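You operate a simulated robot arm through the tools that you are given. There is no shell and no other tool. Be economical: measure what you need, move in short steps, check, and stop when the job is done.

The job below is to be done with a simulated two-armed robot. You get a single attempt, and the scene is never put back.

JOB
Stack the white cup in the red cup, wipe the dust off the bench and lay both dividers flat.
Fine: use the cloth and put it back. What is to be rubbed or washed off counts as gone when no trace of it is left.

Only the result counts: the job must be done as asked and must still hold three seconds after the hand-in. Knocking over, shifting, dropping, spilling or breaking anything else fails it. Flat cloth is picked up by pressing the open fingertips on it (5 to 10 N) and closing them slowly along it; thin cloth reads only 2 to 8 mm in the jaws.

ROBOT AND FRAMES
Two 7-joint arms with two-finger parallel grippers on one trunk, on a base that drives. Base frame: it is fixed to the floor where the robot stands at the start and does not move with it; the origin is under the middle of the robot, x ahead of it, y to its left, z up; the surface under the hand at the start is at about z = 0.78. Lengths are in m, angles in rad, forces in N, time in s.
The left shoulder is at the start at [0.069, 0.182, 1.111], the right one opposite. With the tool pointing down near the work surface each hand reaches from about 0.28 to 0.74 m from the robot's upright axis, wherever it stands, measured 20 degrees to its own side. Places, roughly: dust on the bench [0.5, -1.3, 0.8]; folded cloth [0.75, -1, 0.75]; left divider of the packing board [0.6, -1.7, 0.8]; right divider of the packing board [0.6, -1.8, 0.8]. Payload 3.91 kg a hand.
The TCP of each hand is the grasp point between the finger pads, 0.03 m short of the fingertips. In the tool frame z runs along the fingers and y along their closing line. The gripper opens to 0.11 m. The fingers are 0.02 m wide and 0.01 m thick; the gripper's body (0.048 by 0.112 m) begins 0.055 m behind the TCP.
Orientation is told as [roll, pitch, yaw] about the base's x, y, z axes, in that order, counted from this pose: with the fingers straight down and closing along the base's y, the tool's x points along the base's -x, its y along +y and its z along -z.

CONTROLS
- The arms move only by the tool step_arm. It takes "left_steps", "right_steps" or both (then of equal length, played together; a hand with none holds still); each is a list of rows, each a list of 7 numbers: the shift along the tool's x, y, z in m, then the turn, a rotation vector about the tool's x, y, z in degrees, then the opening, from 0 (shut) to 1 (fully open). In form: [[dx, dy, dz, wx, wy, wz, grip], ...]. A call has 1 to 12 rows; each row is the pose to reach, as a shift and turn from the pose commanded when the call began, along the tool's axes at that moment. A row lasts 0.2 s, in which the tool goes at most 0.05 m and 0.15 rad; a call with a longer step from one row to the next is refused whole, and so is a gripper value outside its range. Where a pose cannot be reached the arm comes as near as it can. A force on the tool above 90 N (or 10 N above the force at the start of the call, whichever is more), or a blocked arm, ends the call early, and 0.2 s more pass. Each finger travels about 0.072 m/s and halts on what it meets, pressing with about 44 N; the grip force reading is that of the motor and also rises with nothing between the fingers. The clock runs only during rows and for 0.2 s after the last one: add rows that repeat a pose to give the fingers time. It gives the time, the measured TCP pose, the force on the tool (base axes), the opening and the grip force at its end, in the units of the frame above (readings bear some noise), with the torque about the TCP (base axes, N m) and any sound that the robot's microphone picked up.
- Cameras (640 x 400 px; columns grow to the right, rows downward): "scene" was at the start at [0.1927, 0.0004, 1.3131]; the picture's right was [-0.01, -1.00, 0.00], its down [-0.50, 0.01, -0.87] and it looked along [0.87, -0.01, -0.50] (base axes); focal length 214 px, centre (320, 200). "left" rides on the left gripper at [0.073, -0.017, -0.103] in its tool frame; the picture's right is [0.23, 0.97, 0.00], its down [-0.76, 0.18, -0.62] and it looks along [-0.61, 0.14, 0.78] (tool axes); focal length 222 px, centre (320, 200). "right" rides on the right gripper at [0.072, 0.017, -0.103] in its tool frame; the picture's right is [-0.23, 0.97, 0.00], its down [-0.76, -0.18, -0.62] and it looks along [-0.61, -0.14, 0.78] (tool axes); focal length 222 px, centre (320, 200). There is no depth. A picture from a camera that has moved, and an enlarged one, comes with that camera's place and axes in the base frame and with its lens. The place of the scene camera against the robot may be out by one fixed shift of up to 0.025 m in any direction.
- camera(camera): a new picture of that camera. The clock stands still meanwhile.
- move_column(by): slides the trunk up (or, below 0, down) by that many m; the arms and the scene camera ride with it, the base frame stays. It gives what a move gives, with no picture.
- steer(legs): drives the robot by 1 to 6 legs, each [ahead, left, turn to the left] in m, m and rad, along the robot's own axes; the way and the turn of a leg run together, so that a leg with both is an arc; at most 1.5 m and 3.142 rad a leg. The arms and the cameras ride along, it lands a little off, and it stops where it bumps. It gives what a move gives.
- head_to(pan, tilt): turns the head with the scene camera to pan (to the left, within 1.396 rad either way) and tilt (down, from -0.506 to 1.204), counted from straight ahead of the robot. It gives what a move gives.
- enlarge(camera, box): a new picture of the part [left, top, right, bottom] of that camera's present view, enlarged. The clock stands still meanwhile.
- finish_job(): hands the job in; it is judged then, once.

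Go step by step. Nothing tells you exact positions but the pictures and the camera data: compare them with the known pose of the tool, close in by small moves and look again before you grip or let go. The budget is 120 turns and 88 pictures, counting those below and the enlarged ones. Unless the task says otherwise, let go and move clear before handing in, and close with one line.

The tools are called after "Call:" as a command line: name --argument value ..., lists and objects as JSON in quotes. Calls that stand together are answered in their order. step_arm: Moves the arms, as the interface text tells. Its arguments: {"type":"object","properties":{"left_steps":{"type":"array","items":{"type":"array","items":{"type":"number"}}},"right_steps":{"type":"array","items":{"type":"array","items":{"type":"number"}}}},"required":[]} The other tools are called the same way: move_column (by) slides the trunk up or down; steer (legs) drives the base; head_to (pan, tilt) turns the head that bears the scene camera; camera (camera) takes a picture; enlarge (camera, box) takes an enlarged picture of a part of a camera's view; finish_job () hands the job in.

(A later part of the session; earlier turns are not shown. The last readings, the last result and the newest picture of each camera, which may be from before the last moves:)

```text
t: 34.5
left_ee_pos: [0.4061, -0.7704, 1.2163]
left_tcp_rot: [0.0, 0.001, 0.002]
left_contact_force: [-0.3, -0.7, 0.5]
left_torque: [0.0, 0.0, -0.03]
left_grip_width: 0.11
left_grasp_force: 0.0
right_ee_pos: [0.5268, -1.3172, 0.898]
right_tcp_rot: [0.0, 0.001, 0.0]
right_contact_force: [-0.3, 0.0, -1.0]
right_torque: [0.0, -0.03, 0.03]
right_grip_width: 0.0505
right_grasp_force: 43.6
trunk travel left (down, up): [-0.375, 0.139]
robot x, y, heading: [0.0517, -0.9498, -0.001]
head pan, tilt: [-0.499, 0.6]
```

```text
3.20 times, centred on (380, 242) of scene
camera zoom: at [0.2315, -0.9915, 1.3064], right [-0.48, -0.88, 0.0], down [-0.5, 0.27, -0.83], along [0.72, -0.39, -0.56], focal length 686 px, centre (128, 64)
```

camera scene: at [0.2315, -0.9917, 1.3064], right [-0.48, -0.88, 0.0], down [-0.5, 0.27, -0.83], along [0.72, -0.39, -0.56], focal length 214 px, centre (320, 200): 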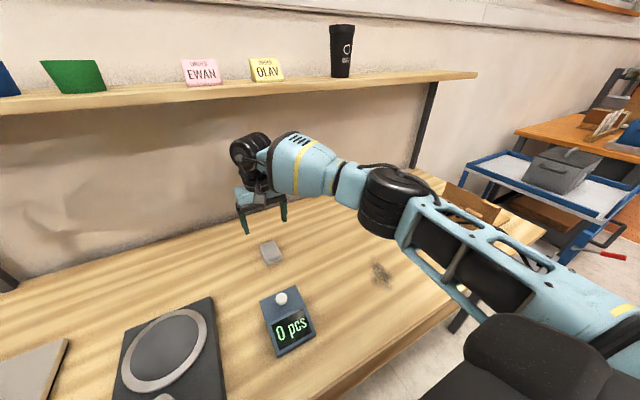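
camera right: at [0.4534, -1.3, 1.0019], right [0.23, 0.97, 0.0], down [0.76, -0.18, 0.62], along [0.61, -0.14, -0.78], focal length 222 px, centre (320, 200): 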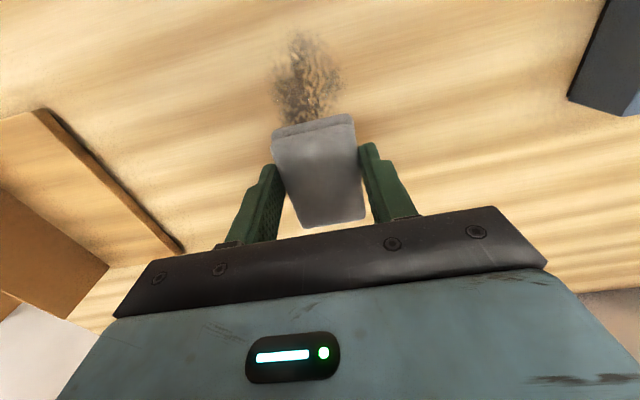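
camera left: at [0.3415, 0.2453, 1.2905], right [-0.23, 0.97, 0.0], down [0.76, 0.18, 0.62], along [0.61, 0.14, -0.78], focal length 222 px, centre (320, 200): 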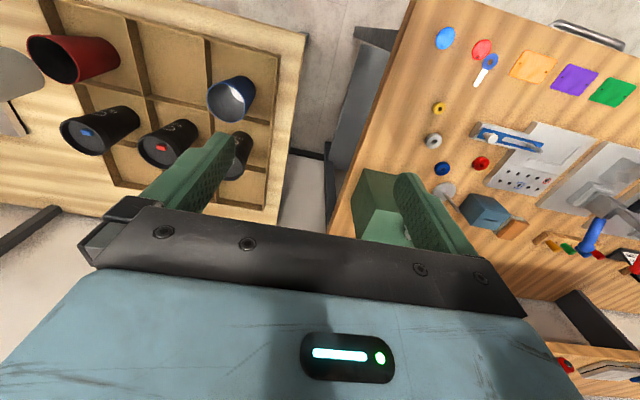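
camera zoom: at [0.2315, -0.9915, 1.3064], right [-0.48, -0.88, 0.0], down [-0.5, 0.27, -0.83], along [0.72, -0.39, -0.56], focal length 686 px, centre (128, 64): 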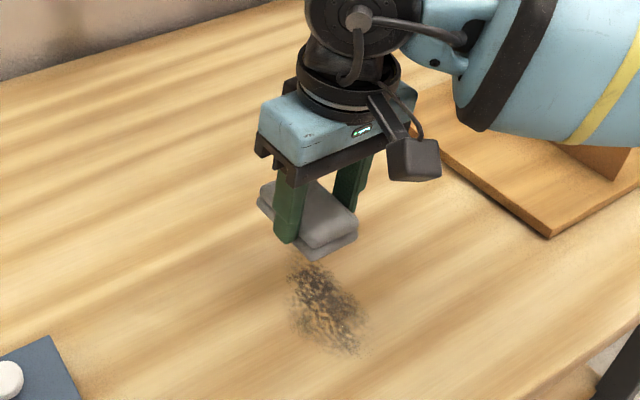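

The dust spans about x 0.45–0.56, y -1.36 to -1.28. I'll lower the cloth onto it until contact.

Call:
step_arm --right_steps '[[0.02, -0.003, 0.03, 0, 0, 0, 0.3], [0.022, -0.003, 0.06, 0, 0, 0, 0.3], [0.022, -0.003, 0.075, 0, 0, 0, 0.3], [0.022, -0.003, 0.081, 0, 0, 0, 0.3], [0.022, -0.003, 0.082, 0, 0, 0, 0.3], [0.022, -0.003, 0.082, 0, 0, 0, 0.3]]'

```text
t: 35.9
left_ee_pos: [0.4061, -0.7721, 1.2172]
left_tcp_rot: [-0.002, -0.001, 0.001]
left_contact_force: [0.1, -0.2, 0.8]
left_torque: [0.01, 0.0, -0.01]
left_grip_width: 0.1102
left_grasp_force: 0.0
right_ee_pos: [0.5031, -1.3195, 0.8172]
right_tcp_rot: [0.001, -0.004, 0.0]
right_contact_force: [-2.4, -3.7, 14.1]
right_torque: [-0.13, 0.32, -0.01]
right_grip_width: 0.0508
right_grasp_force: 44.4
trunk travel left (down, up): [-0.375, 0.139]
robot x, y, heading: [0.0549, -0.9487, -0.002]
head pan, tilt: [-0.499, 0.6]
```

Contact is at 14 N, so I'll wipe back and forth over the patch.

Call:
step_arm --right_steps '[[0.025, 0, 0, 0, 0, 0, 0.3], [0.05, 0, 0, 0, 0, 0, 0.3], [0.025, 0, 0, 0, 0, 0, 0.3], [0, 0, 0, 0, 0, 0, 0.3], [-0.03, 0, 0, 0, 0, 0, 0.3], [-0.06, 0, 0, 0, 0, 0, 0.3], [-0.06, 0.03, 0, 0, 0, 0, 0.3], [-0.03, 0.03, 0, 0, 0, 0, 0.3], [0, 0.03, 0, 0, 0, 0, 0.3], [0.025, 0.03, 0, 0, 0, 0, 0.3], [0.05, 0.03, 0, 0, 0, 0, 0.3], [0.025, 0.03, 0, 0, 0, 0, 0.3]]'

Call:
enlarge --camera "scene" --box '[280, 180, 480, 305]'

```text
t: 38.5
left_ee_pos: [0.4038, -0.7693, 1.2163]
left_tcp_rot: [0.0, -0.005, 0.001]
left_contact_force: [0.6, 0.4, -0.5]
left_torque: [0.01, 0.03, -0.02]
left_grip_width: 0.1098
left_grasp_force: 0.1
right_ee_pos: [0.4741, -1.2875, 0.8148]
right_tcp_rot: [-0.001, 0.003, 0.003]
right_contact_force: [-19.4, -0.5, 41.7]
right_torque: [-0.01, 0.95, 0.04]
right_grip_width: 0.0508
right_grasp_force: 44.1
trunk travel left (down, up): [-0.375, 0.139]
robot x, y, heading: [0.0512, -0.9513, 0.001]
head pan, tilt: [-0.499, 0.6]
```

```text
3.20 times, centred on (380, 242) of scene
camera zoom: at [0.2273, -0.9899, 1.3071], right [-0.48, -0.88, 0.0], down [-0.49, 0.27, -0.83], along [0.73, -0.4, -0.56], focal length 686 px, centre (128, 64)
```

zoom: 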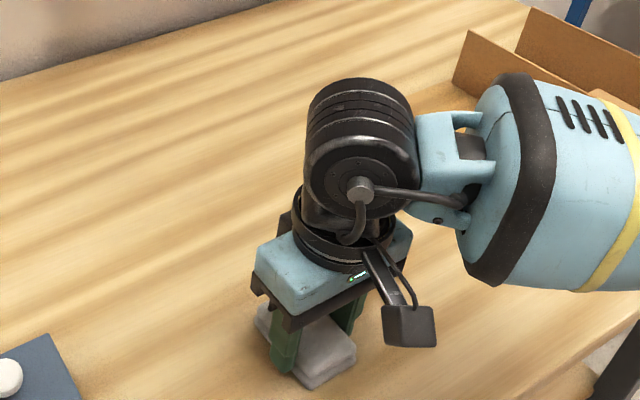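

That press is firmer than needed at 42 N. I'll ease up 2 mm and sweep the middle and far lanes.

Call:
step_arm --right_steps '[[0.01, -0.02, -0.002, 0, 0, 0, 0.3], [0.025, -0.045, -0.002, 0, 0, 0, 0.3], [0.01, -0.065, -0.002, 0, 0, 0, 0.3], [-0.02, -0.065, -0.002, 0, 0, 0, 0.3], [-0.05, -0.065, -0.002, 0, 0, 0, 0.3], [-0.085, -0.065, -0.002, 0, 0, 0, 0.3], [-0.085, -0.045, -0.002, 0, 0, 0, 0.3], [-0.055, -0.045, -0.002, 0, 0, 0, 0.3], [-0.025, -0.045, -0.002, 0, 0, 0, 0.3], [0.0, -0.045, -0.002, 0, 0, 0, 0.3], [0, -0.045, -0.01, 0, 0, 0, 0.3], [0, -0.045, -0.05, 0, 0, 0, 0.3]]'

Call:
camera --camera "right"

Call:
enlarge --camera "scene" --box '[280, 180, 480, 305]'

```text
t: 41.1
left_ee_pos: [0.4074, -0.7714, 1.2157]
left_tcp_rot: [0.0, -0.002, 0.001]
left_contact_force: [0.0, 0.3, 0.1]
left_torque: [-0.01, 0.0, 0.0]
left_grip_width: 0.1098
left_grasp_force: 0.0
right_ee_pos: [0.4777, -1.3335, 0.8654]
right_tcp_rot: [0.001, -0.001, 0.0]
right_contact_force: [-0.7, 0.8, -0.6]
right_torque: [-0.01, 0.01, 0.0]
right_grip_width: 0.0509
right_grasp_force: 44.0
trunk travel left (down, up): [-0.375, 0.139]
robot x, y, heading: [0.0481, -0.9516, -0.002]
head pan, tilt: [-0.499, 0.6]
```

```text
50 pictures are left
camera right: at [0.405, -1.3158, 0.9682], right [0.23, 0.97, 0.0], down [0.76, -0.18, 0.62], along [0.61, -0.14, -0.78], focal length 222 px, centre (320, 200)
```

right: 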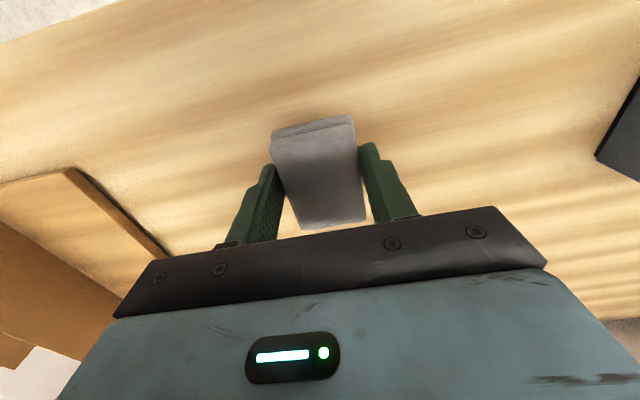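

```text
3.20 times, centred on (380, 242) of scene
camera zoom: at [0.2313, -0.9911, 1.3065], right [-0.48, -0.88, 0.0], down [-0.5, 0.27, -0.83], along [0.72, -0.39, -0.56], focal length 686 px, centre (128, 64)
```

zoom: 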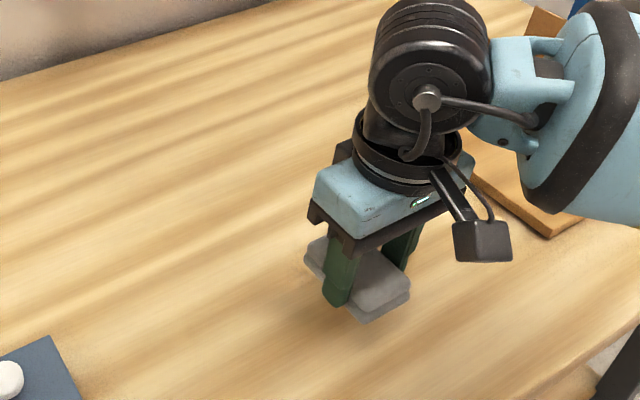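

The patch looks gone where it's visible. I'll lift and move toward the cloth's place so I can check the whole area with nothing in the way.

Call:
step_arm --right_steps '[[-0.03, 0, -0.03, 0, 0, 0, 0.3], [-0.075, 0, -0.035, 0, 0, 0, 0.3], [-0.12, 0, -0.035, 0, 0, 0, 0.3], [-0.16, 0.02, -0.035, 0, 0, 0, 0.3], [-0.19, 0.055, -0.035, 0, 0, 0, 0.3], [-0.22, 0.09, -0.035, 0, 0, 0, 0.3], [-0.239, 0.13, -0.035, 0, 0, 0, 0.3], [-0.239, 0.175, -0.035, 0, 0, 0, 0.3], [-0.239, 0.22, -0.035, 0, 0, 0, 0.3], [-0.239, 0.257, -0.035, 0, 0, 0, 0.3], [-0.239, 0.257, -0.035, 0, 0, 0, 0.3]]'

Call:
enlarge --camera "scene" --box '[280, 180, 480, 305]'

Call:
camera --camera "right"

```text
t: 43.5
left_ee_pos: [0.4076, -0.7719, 1.2156]
left_tcp_rot: [0.0, -0.001, 0.0]
left_contact_force: [-0.3, -0.6, 0.0]
left_torque: [0.01, 0.02, -0.01]
left_grip_width: 0.11
left_grasp_force: 0.1
right_ee_pos: [0.7183, -1.0785, 0.9027]
right_tcp_rot: [0.0, 0.0, -0.001]
right_contact_force: [-0.9, 0.7, -0.2]
right_torque: [-0.01, 0.0, -0.02]
right_grip_width: 0.0509
right_grasp_force: 43.4
trunk travel left (down, up): [-0.375, 0.139]
robot x, y, heading: [0.0502, -0.9479, 0.003]
head pan, tilt: [-0.499, 0.6]
```

```text
3.20 times, centred on (380, 242) of scene
camera zoom: at [0.2318, -0.992, 1.3064], right [-0.48, -0.88, 0.0], down [-0.5, 0.27, -0.82], along [0.72, -0.39, -0.57], focal length 686 px, centre (128, 64)
```

zoom: 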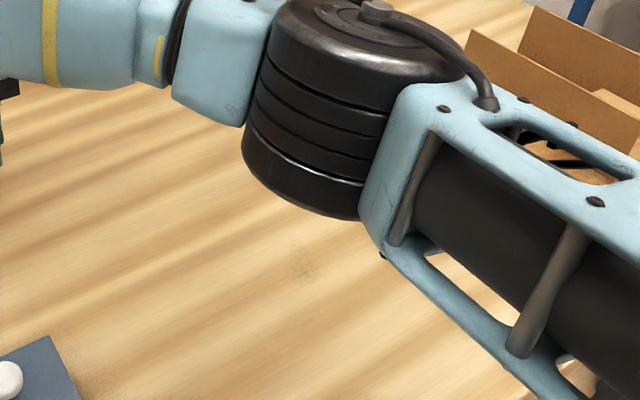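

```text
47 pictures are left
camera right: at [0.6445, -1.0601, 1.0057], right [0.23, 0.97, 0.0], down [0.76, -0.18, 0.62], along [0.61, -0.14, -0.78], focal length 222 px, centre (320, 200)
```

right: 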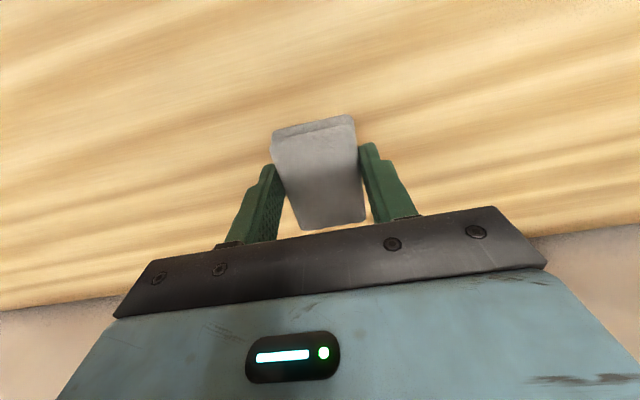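

A faint smudge seems to remain near (302, 262) in the zoom, so I'll look closer at it.

Call:
enlarge --camera "scene" --box '[340, 230, 404, 270]'

```text
10.00 times, centred on (372, 250) of scene
camera zoom: at [0.2318, -0.992, 1.3064], right [-0.48, -0.88, 0.0], down [-0.5, 0.27, -0.82], along [0.72, -0.39, -0.57], focal length 2145 px, centre (-200, -300)
```

zoom: 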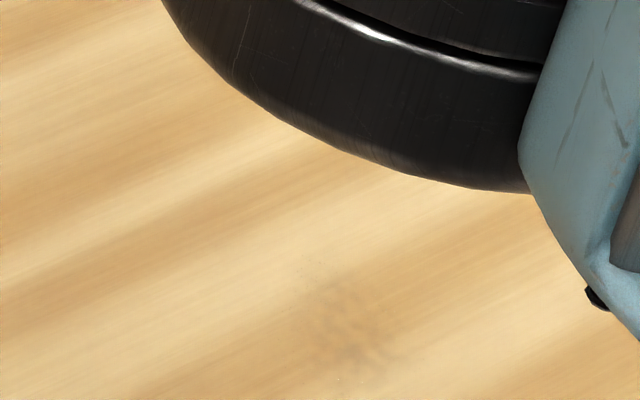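

A faint trace is left around (0.52, -1.34). I'll go back and wipe again more thoroughly.

Call:
step_arm --right_steps '[[0, -0.04, 0, 0, 0, 0, 0.3], [0, -0.085, 0, 0, 0, 0, 0.3], [0.01, -0.125, 0, 0, 0, 0, 0.3], [0.03, -0.16, 0, 0, 0, 0, 0.3], [0.06, -0.195, 0, 0, 0, 0, 0.3], [0.09, -0.225, 0, 0, 0, 0, 0.3], [0.13, -0.245, 0, 0, 0, 0, 0.3], [0.16, -0.255, 0.03, 0, 0, 0, 0.3], [0.17, -0.258, 0.06, 0, 0, 0, 0.3], [0.17, -0.258, 0.08, 0, 0, 0, 0.3], [0.17, -0.258, 0.086, 0, 0, 0, 0.3], [0.17, -0.258, 0.086, 0, 0, 0, 0.3]]'

```text
t: 46.1
left_ee_pos: [0.4057, -0.7708, 1.2171]
left_tcp_rot: [-0.001, -0.002, 0.004]
left_contact_force: [-0.2, 0.5, 0.3]
left_torque: [0.0, 0.05, 0.0]
left_grip_width: 0.11
left_grasp_force: 0.1
right_ee_pos: [0.5482, -1.3345, 0.8157]
right_tcp_rot: [0.001, -0.006, 0.0]
right_contact_force: [-0.1, -0.5, 15.9]
right_torque: [-0.03, 0.42, 0.0]
right_grip_width: 0.0508
right_grasp_force: 43.7
trunk travel left (down, up): [-0.375, 0.139]
robot x, y, heading: [0.0501, -0.9511, 0.001]
head pan, tilt: [-0.499, 0.6]
```

Call:
step_arm --right_steps '[[0.03, 0, 0, 0, 0, 0, 0.3], [0.06, 0, 0, 0, 0, 0, 0.3], [0.09, 0, 0, 0, 0, 0, 0.3], [0.06, 0, 0, 0, 0, 0, 0.3], [0.03, 0, 0, 0, 0, 0, 0.3], [0, 0, 0, 0, 0, 0, 0.3], [-0.01, -0.02, 0, 0, 0, 0, 0.3], [0.02, -0.02, 0, 0, 0, 0, 0.3], [0.05, -0.02, 0, 0, 0, 0, 0.3], [0.08, -0.02, 0, 0, 0, 0, 0.3], [0.05, -0.02, 0, 0, 0, 0, 0.3], [0.02, -0.02, 0, 0, 0, 0, 0.3]]'

Call:
step_arm --right_steps '[[-0.02, 0.02, 0, 0, 0, 0, 0.3], [-0.02, 0.04, 0, 0, 0, 0, 0.3], [0.01, 0.04, 0, 0, 0, 0, 0.3], [0.04, 0.04, 0, 0, 0, 0, 0.3], [0.07, 0.04, 0, 0, 0, 0, 0.3], [0.07, 0.06, 0, 0, 0, 0, 0.3], [0.04, 0.06, 0, 0, 0, 0, 0.3], [0.01, 0.06, 0, 0, 0, 0, 0.3], [-0.02, 0.04, 0, 0, 0, 0, 0.3], [0.01, 0.02, 0, 0, 0, 0, 0.3], [0.04, 0.02, 0, 0, 0, 0, 0.3], [0.07, 0.02, 0, 0, 0, 0, 0.3]]'

Call:
step_arm --right_steps '[[-0.03, 0, 0, 0, 0, 0, 0.3], [-0.06, 0, 0, 0, 0, 0, 0.3], [-0.09, 0, 0, 0, 0, 0, 0.3], [-0.1, 0.0, -0.03, 0, 0, 0, 0.3], [-0.12, 0.0, -0.07, 0, 0, 0, 0.3], [-0.15, 0.02, -0.085, 0, 0, 0, 0.3], [-0.18, 0.055, -0.085, 0, 0, 0, 0.3], [-0.21, 0.09, -0.085, 0, 0, 0, 0.3], [-0.22, 0.13, -0.085, 0, 0, 0, 0.3], [-0.22, 0.175, -0.085, 0, 0, 0, 0.3], [-0.22, 0.22, -0.085, 0, 0, 0, 0.3], [-0.22, 0.22, -0.085, 0, 0, 0, 0.3]]'

Call:
enlarge --camera "scene" --box '[324, 215, 420, 275]'

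```text
t: 48.7
left_ee_pos: [0.4045, -0.7703, 1.2162]
left_tcp_rot: [-0.002, -0.001, 0.002]
left_contact_force: [0.2, 0.3, 0.3]
left_torque: [-0.01, 0.0, -0.01]
left_grip_width: 0.1099
left_grasp_force: 0.1
right_ee_pos: [0.5244, -1.3538, 0.8151]
right_tcp_rot: [-0.002, 0.001, 0.0]
right_contact_force: [-7.4, 1.3, 22.2]
right_torque: [-0.02, 0.62, -0.07]
right_grip_width: 0.0507
right_grasp_force: 44.3
trunk travel left (down, up): [-0.375, 0.139]
robot x, y, heading: [0.0515, -0.9494, 0.0]
head pan, tilt: [-0.499, 0.6]
```

```text
t: 51.3
left_ee_pos: [0.4059, -0.7708, 1.2161]
left_tcp_rot: [-0.003, -0.002, 0.002]
left_contact_force: [-0.1, -0.2, 0.3]
left_torque: [-0.02, 0.01, -0.01]
left_grip_width: 0.1103
left_grasp_force: 0.2
right_ee_pos: [0.4577, -1.335, 0.8145]
right_tcp_rot: [0.0, -0.005, 0.002]
right_contact_force: [10.0, -0.3, 23.1]
right_torque: [0.09, 0.13, -0.07]
right_grip_width: 0.0505
right_grasp_force: 43.9
trunk travel left (down, up): [-0.375, 0.139]
robot x, y, heading: [0.0506, -0.9512, -0.007]
head pan, tilt: [-0.499, 0.6]
```

```text
t: 53.9
left_ee_pos: [0.4074, -0.7726, 1.2166]
left_tcp_rot: [-0.001, 0.0, 0.004]
left_contact_force: [0.5, 0.7, 0.1]
left_torque: [-0.01, -0.03, 0.01]
left_grip_width: 0.11
left_grasp_force: 0.1
right_ee_pos: [0.6784, -1.1158, 0.8987]
right_tcp_rot: [-0.001, 0.0, -0.001]
right_contact_force: [0.2, -0.4, 0.2]
right_torque: [0.01, 0.01, 0.04]
right_grip_width: 0.0507
right_grasp_force: 43.7
trunk travel left (down, up): [-0.375, 0.139]
robot x, y, heading: [0.0466, -0.9477, -0.001]
head pan, tilt: [-0.499, 0.6]
```

```text
6.67 times, centred on (372, 245) of scene
camera zoom: at [0.2317, -0.9922, 1.3064], right [-0.48, -0.88, 0.0], down [-0.5, 0.27, -0.82], along [0.72, -0.39, -0.57], focal length 1430 px, centre (-27, -100)
```

zoom: 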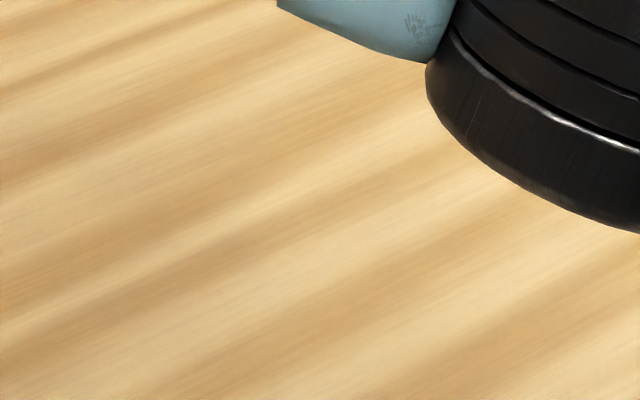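

The smudge is gone. Now I'll put the cloth back at its original spot.

Call:
step_arm --right_steps '[[-0.02, 0.02, 0, 0, 0, 0, 0.3], [-0.039, 0.039, 0, 0, 0, 0, 0.3], [-0.039, 0.039, 0.03, 0, 0, 0, 0.3], [-0.039, 0.039, 0.06, 0, 0, 0, 0.3], [-0.039, 0.039, 0.075, 0, 0, 0, 0.3], [-0.039, 0.039, 0.081, 0, 0, 0, 0.3], [-0.039, 0.039, 0.081, 0, 0, 0, 0.3]]'

```text
t: 55.5
left_ee_pos: [0.4069, -0.7717, 1.2148]
left_tcp_rot: [-0.001, -0.001, 0.001]
left_contact_force: [1.0, -0.3, -0.3]
left_torque: [0.01, -0.01, 0.02]
left_grip_width: 0.11
left_grasp_force: 0.1
right_ee_pos: [0.7171, -1.0758, 0.818]
right_tcp_rot: [0.001, -0.001, 0.001]
right_contact_force: [-0.5, -0.8, -0.8]
right_torque: [0.02, 0.02, 0.01]
right_grip_width: 0.0507
right_grasp_force: 44.3
trunk travel left (down, up): [-0.375, 0.139]
robot x, y, heading: [0.0515, -0.948, -0.0]
head pan, tilt: [-0.499, 0.6]
```

Almost touching. I'll lower 1.5 mm, open slowly, and rise straight up.

Call:
step_arm --right_steps '[[0, 0, 0.0015, 0, 0, 0, 0.3], [0, 0, 0.0015, 0, 0, 0, 0.3], [0, 0, 0.0015, 0, 0, 0, 0.5], [0, 0, 0.0015, 0, 0, 0, 0.65], [0, 0, 0.0015, 0, 0, 0, 0.85], [0, 0, 0.0015, 0, 0, 0, 0.85], [0, 0, -0.03, 0, 0, 0, 0.85], [0, 0, -0.07, 0, 0, 0, 0.85], [0, 0, -0.11, 0, 0, 0, 0.85], [0, 0, -0.11, 0, 0, 0, 0.85]]'

Call:
camera --camera "right"

```text
t: 57.7
left_ee_pos: [0.4074, -0.7714, 1.2153]
left_tcp_rot: [0.0, 0.0, 0.003]
left_contact_force: [0.0, -0.5, 1.2]
left_torque: [-0.02, 0.03, 0.0]
left_grip_width: 0.1099
left_grasp_force: 0.0
right_ee_pos: [0.7178, -1.0768, 0.9292]
right_tcp_rot: [-0.001, 0.001, -0.001]
right_contact_force: [0.8, -0.6, 1.0]
right_torque: [-0.01, 0.0, 0.01]
right_grip_width: 0.0939
right_grasp_force: 0.1
trunk travel left (down, up): [-0.375, 0.139]
robot x, y, heading: [0.0551, -0.95, 0.002]
head pan, tilt: [-0.499, 0.6]
```

```text
44 pictures are left
camera right: at [0.6429, -1.0596, 1.0328], right [0.23, 0.97, 0.0], down [0.76, -0.18, 0.62], along [0.61, -0.14, -0.78], focal length 222 px, centre (320, 200)
```

right: 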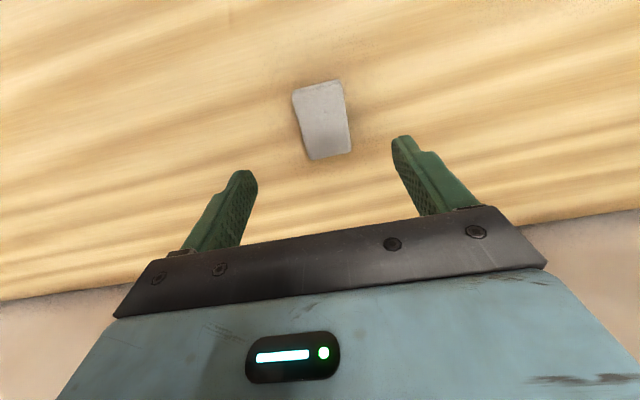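

The cloth is back in place. I'll retract the hand by the same path and drive toward the packing board.

Call:
step_arm --right_steps '[[0.04, 0, -0.005, 0, 0, 0, 0.85], [0.08, 0, -0.02, 0, 0, 0, 0.85], [0.115, 0, -0.04, 0, 0, 0, 0.85], [0.14, 0, -0.07, 0, 0, 0, 0.85], [0.16, 0, -0.11, 0, 0, 0, 0.85], [0.18, 0, -0.15, 0, 0, 0, 0.85], [0.21, 0, -0.18, 0, 0, 0, 0.85], [0.24, 0, -0.21, 0, 0, 0, 0.85], [0.27, 0, -0.24, 0, 0, 0, 0.85], [0.3, 0, -0.27, 0, 0, 0, 0.85], [0.31, 0, -0.3, 0, 0, 0, 0.85], [0.31, 0, -0.3, 0, 0, 0, 0.85]]'

Call:
steer --legs '[[0, -0.45, 0]]'

Call:
camera --camera "scene"

Call:
camera --camera "right"

```text
t: 60.3
left_ee_pos: [0.4081, -0.7723, 1.2148]
left_tcp_rot: [0.0, 0.0, 0.001]
left_contact_force: [0.0, 0.5, 0.2]
left_torque: [-0.01, -0.01, 0.03]
left_grip_width: 0.1101
left_grasp_force: 0.0
right_ee_pos: [0.4071, -1.0756, 1.2276]
right_tcp_rot: [0.0, 0.0, 0.001]
right_contact_force: [0.1, 0.2, -0.3]
right_torque: [0.01, 0.0, 0.03]
right_grip_width: 0.0936
right_grasp_force: 0.1
trunk travel left (down, up): [-0.375, 0.139]
robot x, y, heading: [0.0511, -0.9535, -0.002]
head pan, tilt: [-0.499, 0.6]
```

```text
t: 64.8
left_ee_pos: [0.4069, -1.2187, 1.2147]
left_tcp_rot: [-0.002, 0.0, 0.002]
left_contact_force: [0.0, -0.6, -0.1]
left_torque: [-0.02, -0.04, -0.01]
left_grip_width: 0.1101
left_grasp_force: 0.1
right_ee_pos: [0.4063, -1.5248, 1.2267]
right_tcp_rot: [-0.001, -0.001, 0.001]
right_contact_force: [-0.1, 0.3, -0.9]
right_torque: [-0.02, 0.01, 0.02]
right_grip_width: 0.0935
right_grasp_force: 0.1
trunk travel left (down, up): [-0.375, 0.139]
robot x, y, heading: [0.0532, -1.4, -0.004]
head pan, tilt: [-0.499, 0.6]
```

```text
43 pictures are left
camera scene: at [0.232, -1.4396, 1.3064], right [-0.48, -0.88, 0.0], down [-0.5, 0.27, -0.83], along [0.72, -0.39, -0.56], focal length 214 px, centre (320, 200)
```

scene: 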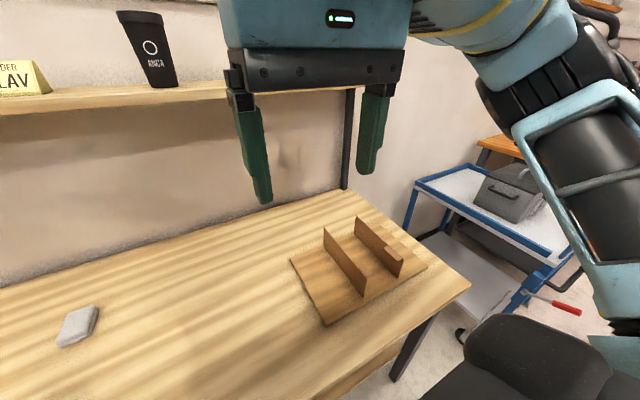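

```text
42 pictures are left
camera right: at [0.3336, -1.507, 1.3303], right [0.23, 0.97, 0.0], down [0.76, -0.18, 0.62], along [0.61, -0.14, -0.78], focal length 222 px, centre (320, 200)
```

right: 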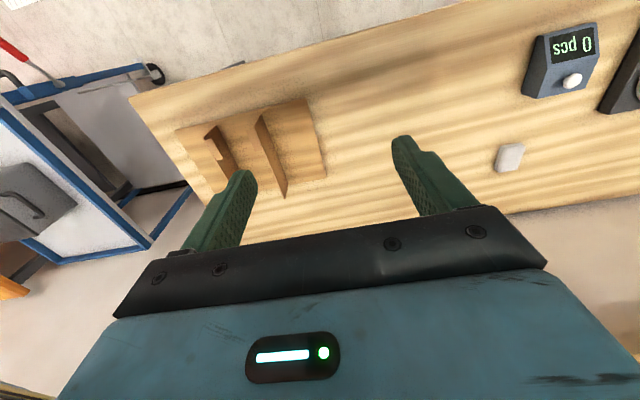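

At the board now. I'll zoom on the dividers and recheck the wiped area.

Call:
enlarge --camera "right" --box '[370, 40, 470, 140]'

Call:
enlarge --camera "scene" --box '[270, 200, 446, 330]'

Call:
enlarge --camera "right" --box '[160, 80, 340, 210]'

```text
4.00 times, centred on (420, 90) of right
camera zoom: at [0.3336, -1.507, 1.3303], right [0.23, 0.97, 0.0], down [0.76, -0.18, 0.62], along [0.61, -0.14, -0.78], focal length 888 px, centre (-80, 640)
```

zoom: 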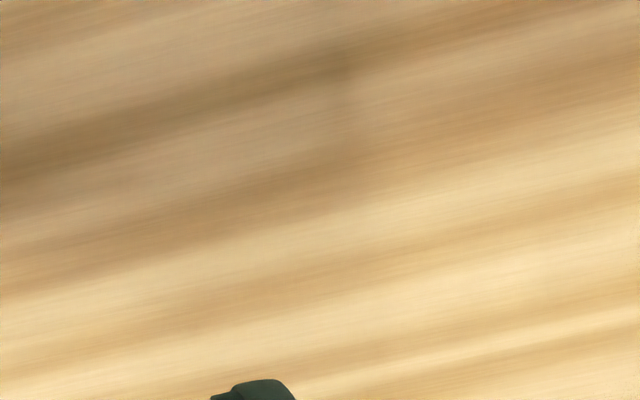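

```text
3.08 times, centred on (358, 265) of scene
camera zoom: at [0.232, -1.4396, 1.3064], right [-0.48, -0.88, 0.0], down [-0.5, 0.27, -0.83], along [0.72, -0.39, -0.56], focal length 660 px, centre (203, 0)
```

zoom: 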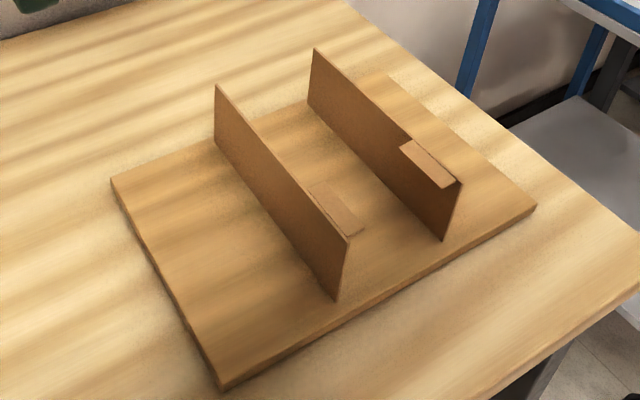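

```text
3.08 times, centred on (250, 145) of right
camera zoom: at [0.3336, -1.507, 1.3303], right [0.23, 0.97, 0.0], down [0.76, -0.18, 0.62], along [0.61, -0.14, -0.78], focal length 684 px, centre (535, 369)
```

zoom: 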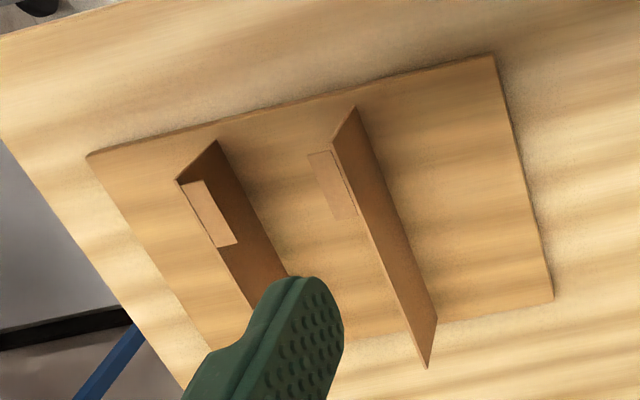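

The wiped area is clean apart from a soft shadow. The dividers are upright panels running along x (0.45–0.65) and hinged at y≈-1.682 and -1.80. They are 0.08 tall with tabs facing inward, so they should fold outward. I'll shift right 0.15 m and bring the closed fingers above the gap.

Call:
steer --legs '[[0, -0.15, 0.003]]'

Call:
step_arm --right_steps '[[-0.03, -0.01, 0.02, 0, 0, 0, 0.6], [-0.06, -0.02, 0.05, 0, 0, 0, 0.4], [-0.09, -0.03, 0.08, 0, 0, 0, 0.2], [-0.12, -0.04, 0.11, 0, 0, 0, 0], [-0.14, -0.05, 0.14, 0, 0, 0, 0], [-0.16, -0.06, 0.17, 0, 0, 0, 0], [-0.174, -0.066, 0.2, 0, 0, 0, 0], [-0.174, -0.066, 0.227, 0, 0, 0, 0], [-0.174, -0.066, 0.227, 0, 0, 0, 0]]'

Call:
camera --camera "right"

Call:
camera --camera "scene"

```text
t: 66.7
left_ee_pos: [0.4064, -1.3624, 1.2155]
left_tcp_rot: [-0.003, 0.0, 0.006]
left_contact_force: [-0.1, -0.2, -0.4]
left_torque: [0.02, 0.0, 0.0]
left_grip_width: 0.11
left_grasp_force: 0.1
right_ee_pos: [0.4082, -1.6667, 1.2278]
right_tcp_rot: [0.001, -0.001, 0.008]
right_contact_force: [0.2, -0.3, 0.0]
right_torque: [0.01, 0.04, -0.02]
right_grip_width: 0.0933
right_grasp_force: 0.1
trunk travel left (down, up): [-0.375, 0.139]
robot x, y, heading: [0.0547, -1.5427, 0.007]
head pan, tilt: [-0.499, 0.6]
```

```text
t: 68.7
left_ee_pos: [0.4074, -1.3622, 1.2155]
left_tcp_rot: [-0.002, 0.0, 0.007]
left_contact_force: [-0.7, -0.1, 0.7]
left_torque: [0.02, 0.01, 0.01]
left_grip_width: 0.1102
left_grasp_force: 0.1
right_ee_pos: [0.5817, -1.7289, 0.9989]
right_tcp_rot: [0.001, -0.001, 0.005]
right_contact_force: [1.0, -0.6, 0.6]
right_torque: [0.04, 0.02, 0.03]
right_grip_width: 0.0
right_grasp_force: 37.9
trunk travel left (down, up): [-0.375, 0.139]
robot x, y, heading: [0.052, -1.5409, 0.006]
head pan, tilt: [-0.499, 0.6]
```

```text
38 pictures are left
camera right: at [0.5083, -1.712, 1.1018], right [0.22, 0.98, 0.0], down [0.76, -0.17, 0.62], along [0.61, -0.14, -0.78], focal length 222 px, centre (320, 200)
```

right: 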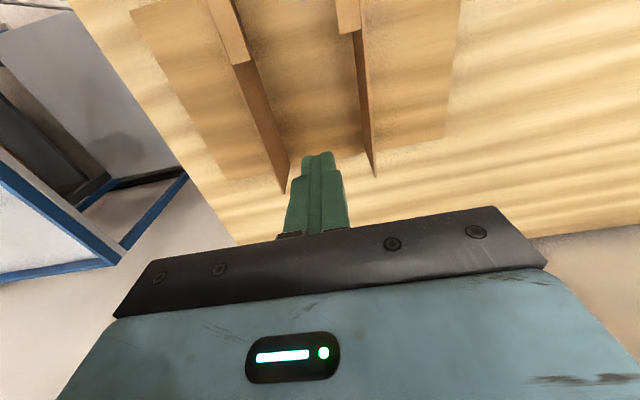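

```text
37 pictures are left
camera scene: at [0.2326, -1.5828, 1.3064], right [-0.47, -0.88, 0.0], down [-0.5, 0.27, -0.83], along [0.73, -0.39, -0.56], focal length 214 px, centre (320, 200)
```

scene: 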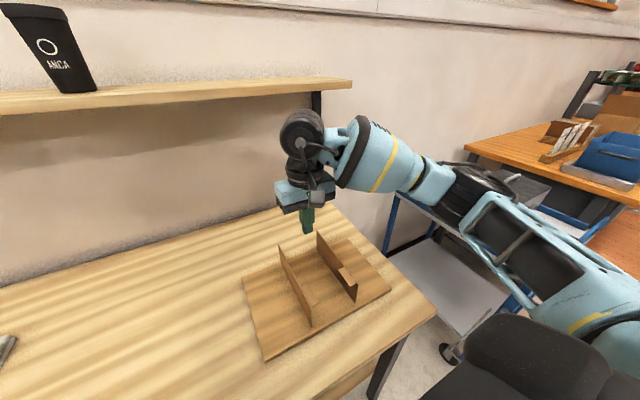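

The panels are confirmed at y≈-1.68 and -1.795, with the fingers above the gap. I'll lower the tips between them to about z 0.86.

Call:
step_arm --right_steps '[[0, -0.006, 0.04, 0, 0, 0, 0], [0, -0.008, 0.08, 0, 0, 0, 0], [0, -0.008, 0.11, 0, 0, 0, 0], [0, -0.008, 0.11, 0, 0, 0, 0]]'

Call:
enlarge --camera "scene" --box '[220, 170, 420, 360]'

```text
t: 69.7
left_ee_pos: [0.4069, -1.3614, 1.2159]
left_tcp_rot: [-0.002, 0.0, 0.007]
left_contact_force: [-0.4, -0.6, -0.5]
left_torque: [0.0, 0.05, 0.0]
left_grip_width: 0.1101
left_grasp_force: 0.1
right_ee_pos: [0.583, -1.7396, 0.8897]
right_tcp_rot: [0.0, -0.001, 0.009]
right_contact_force: [0.3, 0.4, 0.1]
right_torque: [-0.02, -0.03, 0.01]
right_grip_width: 0.0
right_grasp_force: 38.0
trunk travel left (down, up): [-0.375, 0.139]
robot x, y, heading: [0.0518, -1.5463, 0.003]
head pan, tilt: [-0.499, 0.6]
```

```text
2.11 times, centred on (320, 265) of scene
camera zoom: at [0.2325, -1.5828, 1.3065], right [-0.47, -0.88, 0.0], down [-0.5, 0.27, -0.83], along [0.73, -0.39, -0.56], focal length 452 px, centre (320, 63)
```

zoom: 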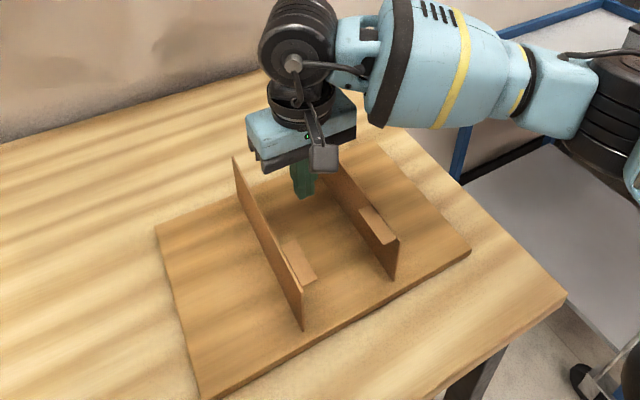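

Fingers are in the gap. Pushing the left divider outward (+y), slowly.

Call:
step_arm --right_steps '[[0, 0.02, 0.0, 0, 0, 0, 0], [0, 0.035, 0.0, 0, 0, 0, 0], [0, 0.05, 0.0, 0, 0, 0, 0], [0, 0.06, 0.002, 0, 0, 0, 0], [0, 0.07, 0.004, 0, 0, 0, 0], [0, 0.08, 0.008, 0, 0, 0, 0], [0, 0.08, 0.008, 0, 0, 0, 0]]'

Call:
enlarge --camera "scene" --box '[220, 170, 420, 360]'

```text
t: 71.3
left_ee_pos: [0.4071, -1.3617, 1.2154]
left_tcp_rot: [-0.001, 0.0, 0.008]
left_contact_force: [0.4, 0.6, -0.2]
left_torque: [-0.01, 0.0, 0.02]
left_grip_width: 0.11
left_grasp_force: 0.1
right_ee_pos: [0.5811, -1.6604, 0.8817]
right_tcp_rot: [0.001, 0.001, 0.005]
right_contact_force: [0.3, -0.6, 0.8]
right_torque: [0.02, 0.01, 0.01]
right_grip_width: 0.0
right_grasp_force: 37.8
trunk travel left (down, up): [-0.375, 0.139]
robot x, y, heading: [0.0523, -1.5444, 0.007]
head pan, tilt: [-0.499, 0.6]
```

```text
2.11 times, centred on (320, 265) of scene
camera zoom: at [0.2325, -1.5831, 1.3064], right [-0.47, -0.88, 0.0], down [-0.5, 0.27, -0.83], along [0.73, -0.39, -0.56], focal length 452 px, centre (320, 63)
```

zoom: 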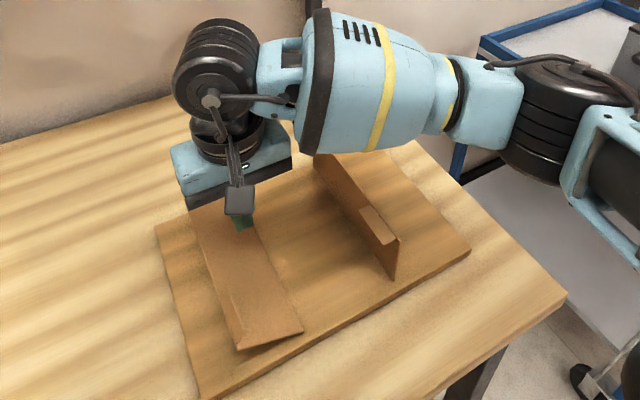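

It yields easily outward. Continuing along the arc and down.

Call:
step_arm --right_steps '[[0, 0.012, 0.01, 0, 0, 0, 0], [0, 0.024, 0.022, 0, 0, 0, 0], [0, 0.03, 0.032, 0, 0, 0, 0], [0, 0.033, 0.042, 0, 0, 0, 0], [0, 0.034, 0.048, 0, 0, 0, 0], [0, 0.034, 0.048, 0, 0, 0, 0]]'

Call:
enlarge --camera "scene" --box '[220, 170, 420, 360]'

```text
t: 72.7
left_ee_pos: [0.4064, -1.362, 1.2156]
left_tcp_rot: [-0.002, 0.0, 0.007]
left_contact_force: [-0.6, -0.1, 0.9]
left_torque: [0.03, -0.02, 0.01]
left_grip_width: 0.1102
left_grasp_force: 0.0
right_ee_pos: [0.5798, -1.6259, 0.8334]
right_tcp_rot: [0.0, 0.001, 0.007]
right_contact_force: [0.6, -0.6, -0.1]
right_torque: [0.03, 0.0, -0.01]
right_grip_width: 0.0
right_grasp_force: 37.3
trunk travel left (down, up): [-0.375, 0.139]
robot x, y, heading: [0.052, -1.5421, 0.004]
head pan, tilt: [-0.499, 0.6]
```

```text
2.11 times, centred on (320, 265) of scene
camera zoom: at [0.2326, -1.5829, 1.3064], right [-0.47, -0.88, 0.0], down [-0.5, 0.27, -0.83], along [0.73, -0.39, -0.56], focal length 452 px, centre (320, 63)
```

zoom: 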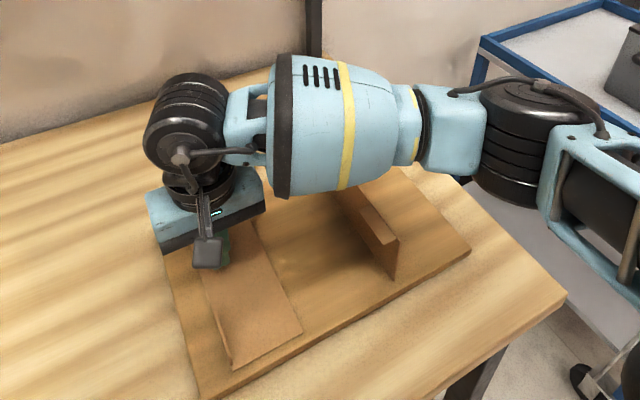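

Nearly flat. I'll press down a little more until contact.

Call:
step_arm --right_steps '[[0, 0, 0.003, 0, 0, 0, 0], [0, 0, 0.006, 0, 0, 0, 0], [0, 0, 0.006, 0, 0, 0, 0]]'

Call:
enlarge --camera "scene" --box '[240, 240, 360, 360]'

```text
t: 73.5
left_ee_pos: [0.4053, -1.3633, 1.2169]
left_tcp_rot: [0.0, -0.002, 0.005]
left_contact_force: [-0.4, 0.9, -0.2]
left_torque: [0.02, 0.02, 0.01]
left_grip_width: 0.1097
left_grasp_force: 0.1
right_ee_pos: [0.5819, -1.6258, 0.8317]
right_tcp_rot: [-0.001, -0.005, 0.005]
right_contact_force: [-1.2, -4.6, 18.6]
right_torque: [-0.18, 0.19, 0.14]
right_grip_width: 0.0
right_grasp_force: 37.6
trunk travel left (down, up): [-0.375, 0.139]
robot x, y, heading: [0.0543, -1.5415, 0.008]
head pan, tilt: [-0.499, 0.6]
```

```text
3.33 times, centred on (300, 300) of scene
camera zoom: at [0.2311, -1.5832, 1.3068], right [-0.47, -0.88, 0.0], down [-0.5, 0.27, -0.83], along [0.73, -0.39, -0.56], focal length 715 px, centre (387, -133)
```

zoom: 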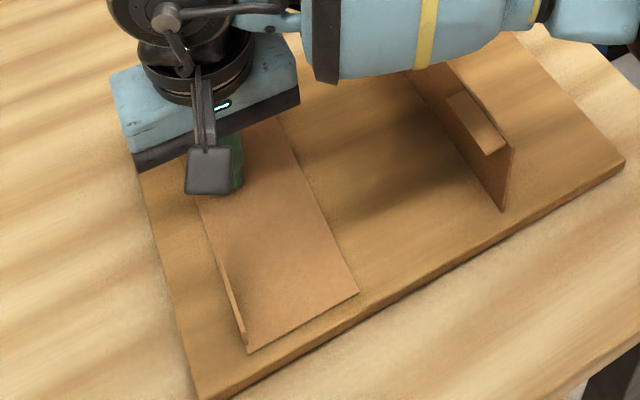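

The left divider is flat (18 N contact), with its tab now standing up on the outer edge. I'll lift off and see whether it stays.

Call:
step_arm --right_steps '[[0, 0, -0.03, 0, 0, 0, 0], [0, -0.01, -0.07, 0, 0, 0, 0], [0, -0.05, -0.09, 0, 0, 0, 0], [0, -0.09, -0.09, 0, 0, 0, 0], [0, -0.115, -0.09, 0, 0, 0, 0], [0, -0.115, -0.09, 0, 0, 0, 0]]'

Call:
enlarge --camera "scene" --box '[220, 210, 400, 360]'

Call:
camera --camera "right"

```text
t: 74.9
left_ee_pos: [0.4065, -1.362, 1.2155]
left_tcp_rot: [-0.001, -0.001, 0.007]
left_contact_force: [-0.2, -0.5, -0.6]
left_torque: [-0.01, 0.01, -0.02]
left_grip_width: 0.1102
left_grasp_force: 0.0
right_ee_pos: [0.5832, -1.74, 0.9164]
right_tcp_rot: [0.001, 0.001, 0.007]
right_contact_force: [0.1, 0.7, -0.8]
right_torque: [-0.01, 0.01, 0.02]
right_grip_width: 0.0002
right_grasp_force: 38.2
trunk travel left (down, up): [-0.375, 0.139]
robot x, y, heading: [0.0541, -1.5452, 0.008]
head pan, tilt: [-0.499, 0.6]
```

```text
2.67 times, centred on (310, 285) of scene
camera zoom: at [0.2327, -1.5826, 1.3064], right [-0.47, -0.88, 0.0], down [-0.5, 0.27, -0.83], along [0.73, -0.39, -0.56], focal length 572 px, centre (347, -27)
```

zoom: 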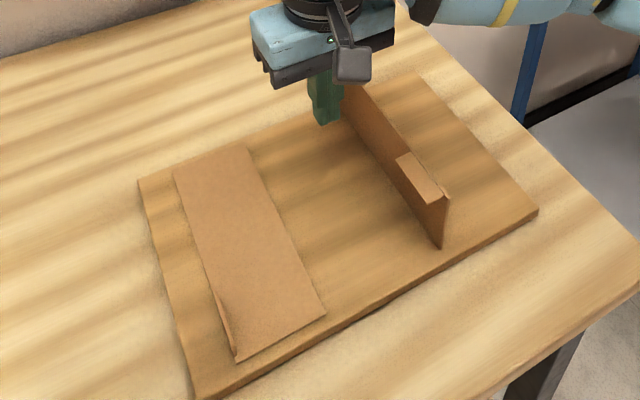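

```text
31 pictures are left
camera right: at [0.5106, -1.7235, 1.0191], right [0.22, 0.98, 0.0], down [0.76, -0.17, 0.62], along [0.61, -0.14, -0.78], focal length 222 px, centre (320, 200)
```

right: 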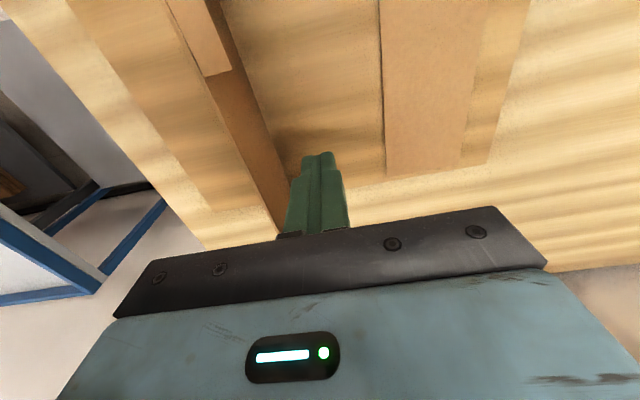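

The left divider stays flat. Now I'll do the same, mirrored, for the right divider.

Call:
step_arm --right_steps '[[0, 0, 0.027, 0, 0, 0, 0], [0, -0.022, 0.027, 0, 0, 0, 0], [0, -0.037, 0.027, 0, 0, 0, 0], [0, -0.052, 0.027, 0, 0, 0, 0], [0, -0.062, 0.029, 0, 0, 0, 0], [0, -0.072, 0.031, 0, 0, 0, 0], [0, -0.082, 0.035, 0, 0, 0, 0], [0, -0.094, 0.045, 0, 0, 0, 0], [0, -0.106, 0.057, 0, 0, 0, 0], [0, -0.112, 0.067, 0, 0, 0, 0], [0, -0.115, 0.077, 0, 0, 0, 0], [0, -0.115, 0.08, 0, 0, 0, 0]]'

Call:
enlarge --camera "scene" --box '[220, 210, 400, 360]'

```text
t: 77.5
left_ee_pos: [0.4059, -1.361, 1.2151]
left_tcp_rot: [0.0, 0.0, 0.007]
left_contact_force: [-0.5, 0.4, 0.7]
left_torque: [0.0, 0.0, 0.01]
left_grip_width: 0.11
left_grasp_force: 0.1
right_ee_pos: [0.5839, -1.855, 0.8384]
right_tcp_rot: [0.0, -0.003, 0.007]
right_contact_force: [0.3, 0.1, 0.2]
right_torque: [0.0, -0.02, -0.01]
right_grip_width: 0.0002
right_grasp_force: 38.1
trunk travel left (down, up): [-0.375, 0.139]
robot x, y, heading: [0.0519, -1.543, 0.001]
head pan, tilt: [-0.499, 0.6]
```

```text
2.67 times, centred on (310, 285) of scene
camera zoom: at [0.2326, -1.5829, 1.3064], right [-0.47, -0.88, 0.0], down [-0.5, 0.27, -0.83], along [0.73, -0.39, -0.56], focal length 572 px, centre (347, -27)
```

zoom: 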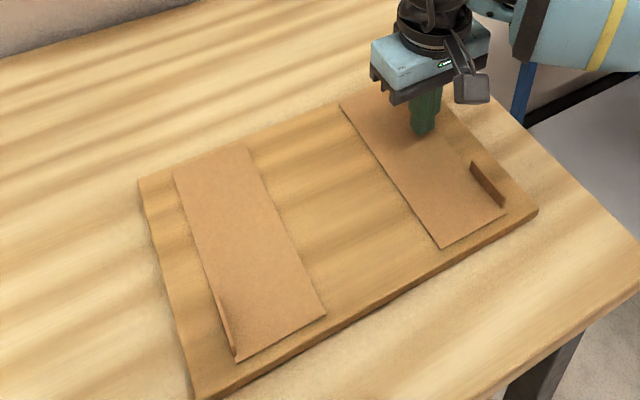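

Nearly flat. I'll press down to contact and then lift off.

Call:
step_arm --right_steps '[[0, 0, 0.003, 0, 0, 0, 0], [0, 0, 0.006, 0, 0, 0, 0], [0, 0, 0.008, 0, 0, 0, 0], [0, 0, 0.01, 0, 0, 0, 0], [0, 0, 0.01, 0, 0, 0, 0]]'

Call:
step_arm --right_steps '[[0, 0, -0.03, 0, 0, 0, 0], [0, 0.02, -0.07, 0, 0, 0, 0], [0.03, 0.05, -0.1, 0, 0, 0, 0], [0.06, 0.07, -0.13, 0, 0, 0, 0], [0.09, 0.09, -0.16, 0, 0, 0, 0], [0.12, 0.11, -0.19, 0, 0, 0, 0], [0.15, 0.13, -0.22, 0, 0, 0, 0.1], [0.17, 0.15, -0.25, 0, 0, 0, 0.3], [0.18, 0.16, -0.29, 0, 0, 0, 0.5], [0.18, 0.16, -0.33, 0, 0, 0, 0.5], [0.18, 0.16, -0.37, 0, 0, 0, 0.5], [0.18, 0.16, -0.37, 0, 0, 0, 0.5]]'

Call:
camera --camera "scene"

Call:
enlarge --camera "scene" --box '[220, 210, 400, 360]'

```text
t: 78.7
left_ee_pos: [0.4061, -1.362, 1.2148]
left_tcp_rot: [-0.003, -0.003, 0.007]
left_contact_force: [-0.1, -0.6, 0.0]
left_torque: [0.04, -0.03, -0.01]
left_grip_width: 0.11
left_grasp_force: 0.1
right_ee_pos: [0.5836, -1.8557, 0.8315]
right_tcp_rot: [0.0, -0.007, 0.005]
right_contact_force: [3.5, -3.9, 21.2]
right_torque: [-0.04, 0.03, 0.13]
right_grip_width: 0.0
right_grasp_force: 38.3
trunk travel left (down, up): [-0.375, 0.139]
robot x, y, heading: [0.0508, -1.5416, 0.007]
head pan, tilt: [-0.499, 0.6]
```

```text
refused: row 3 steps farther than a row can; nothing moved
```

```text
29 pictures are left
camera scene: at [0.2316, -1.5825, 1.3068], right [-0.47, -0.88, 0.0], down [-0.5, 0.27, -0.83], along [0.73, -0.39, -0.56], focal length 214 px, centre (320, 200)
```

scene: 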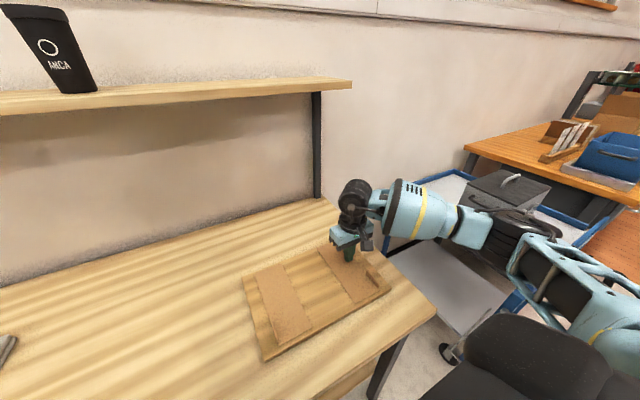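

```text
2.67 times, centred on (310, 285) of scene
camera zoom: at [0.2316, -1.5825, 1.3068], right [-0.47, -0.88, 0.0], down [-0.5, 0.27, -0.83], along [0.73, -0.39, -0.56], focal length 572 px, centre (347, -27)
```

zoom: 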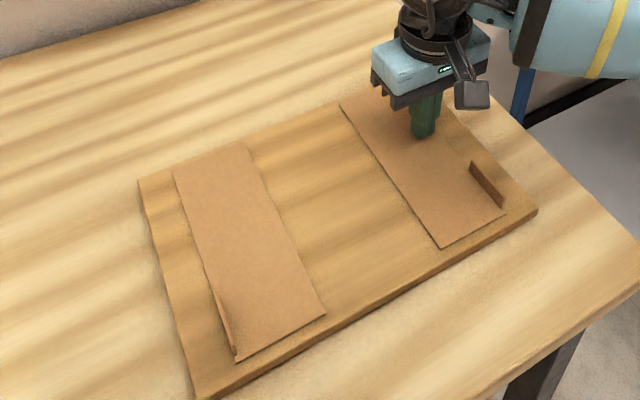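

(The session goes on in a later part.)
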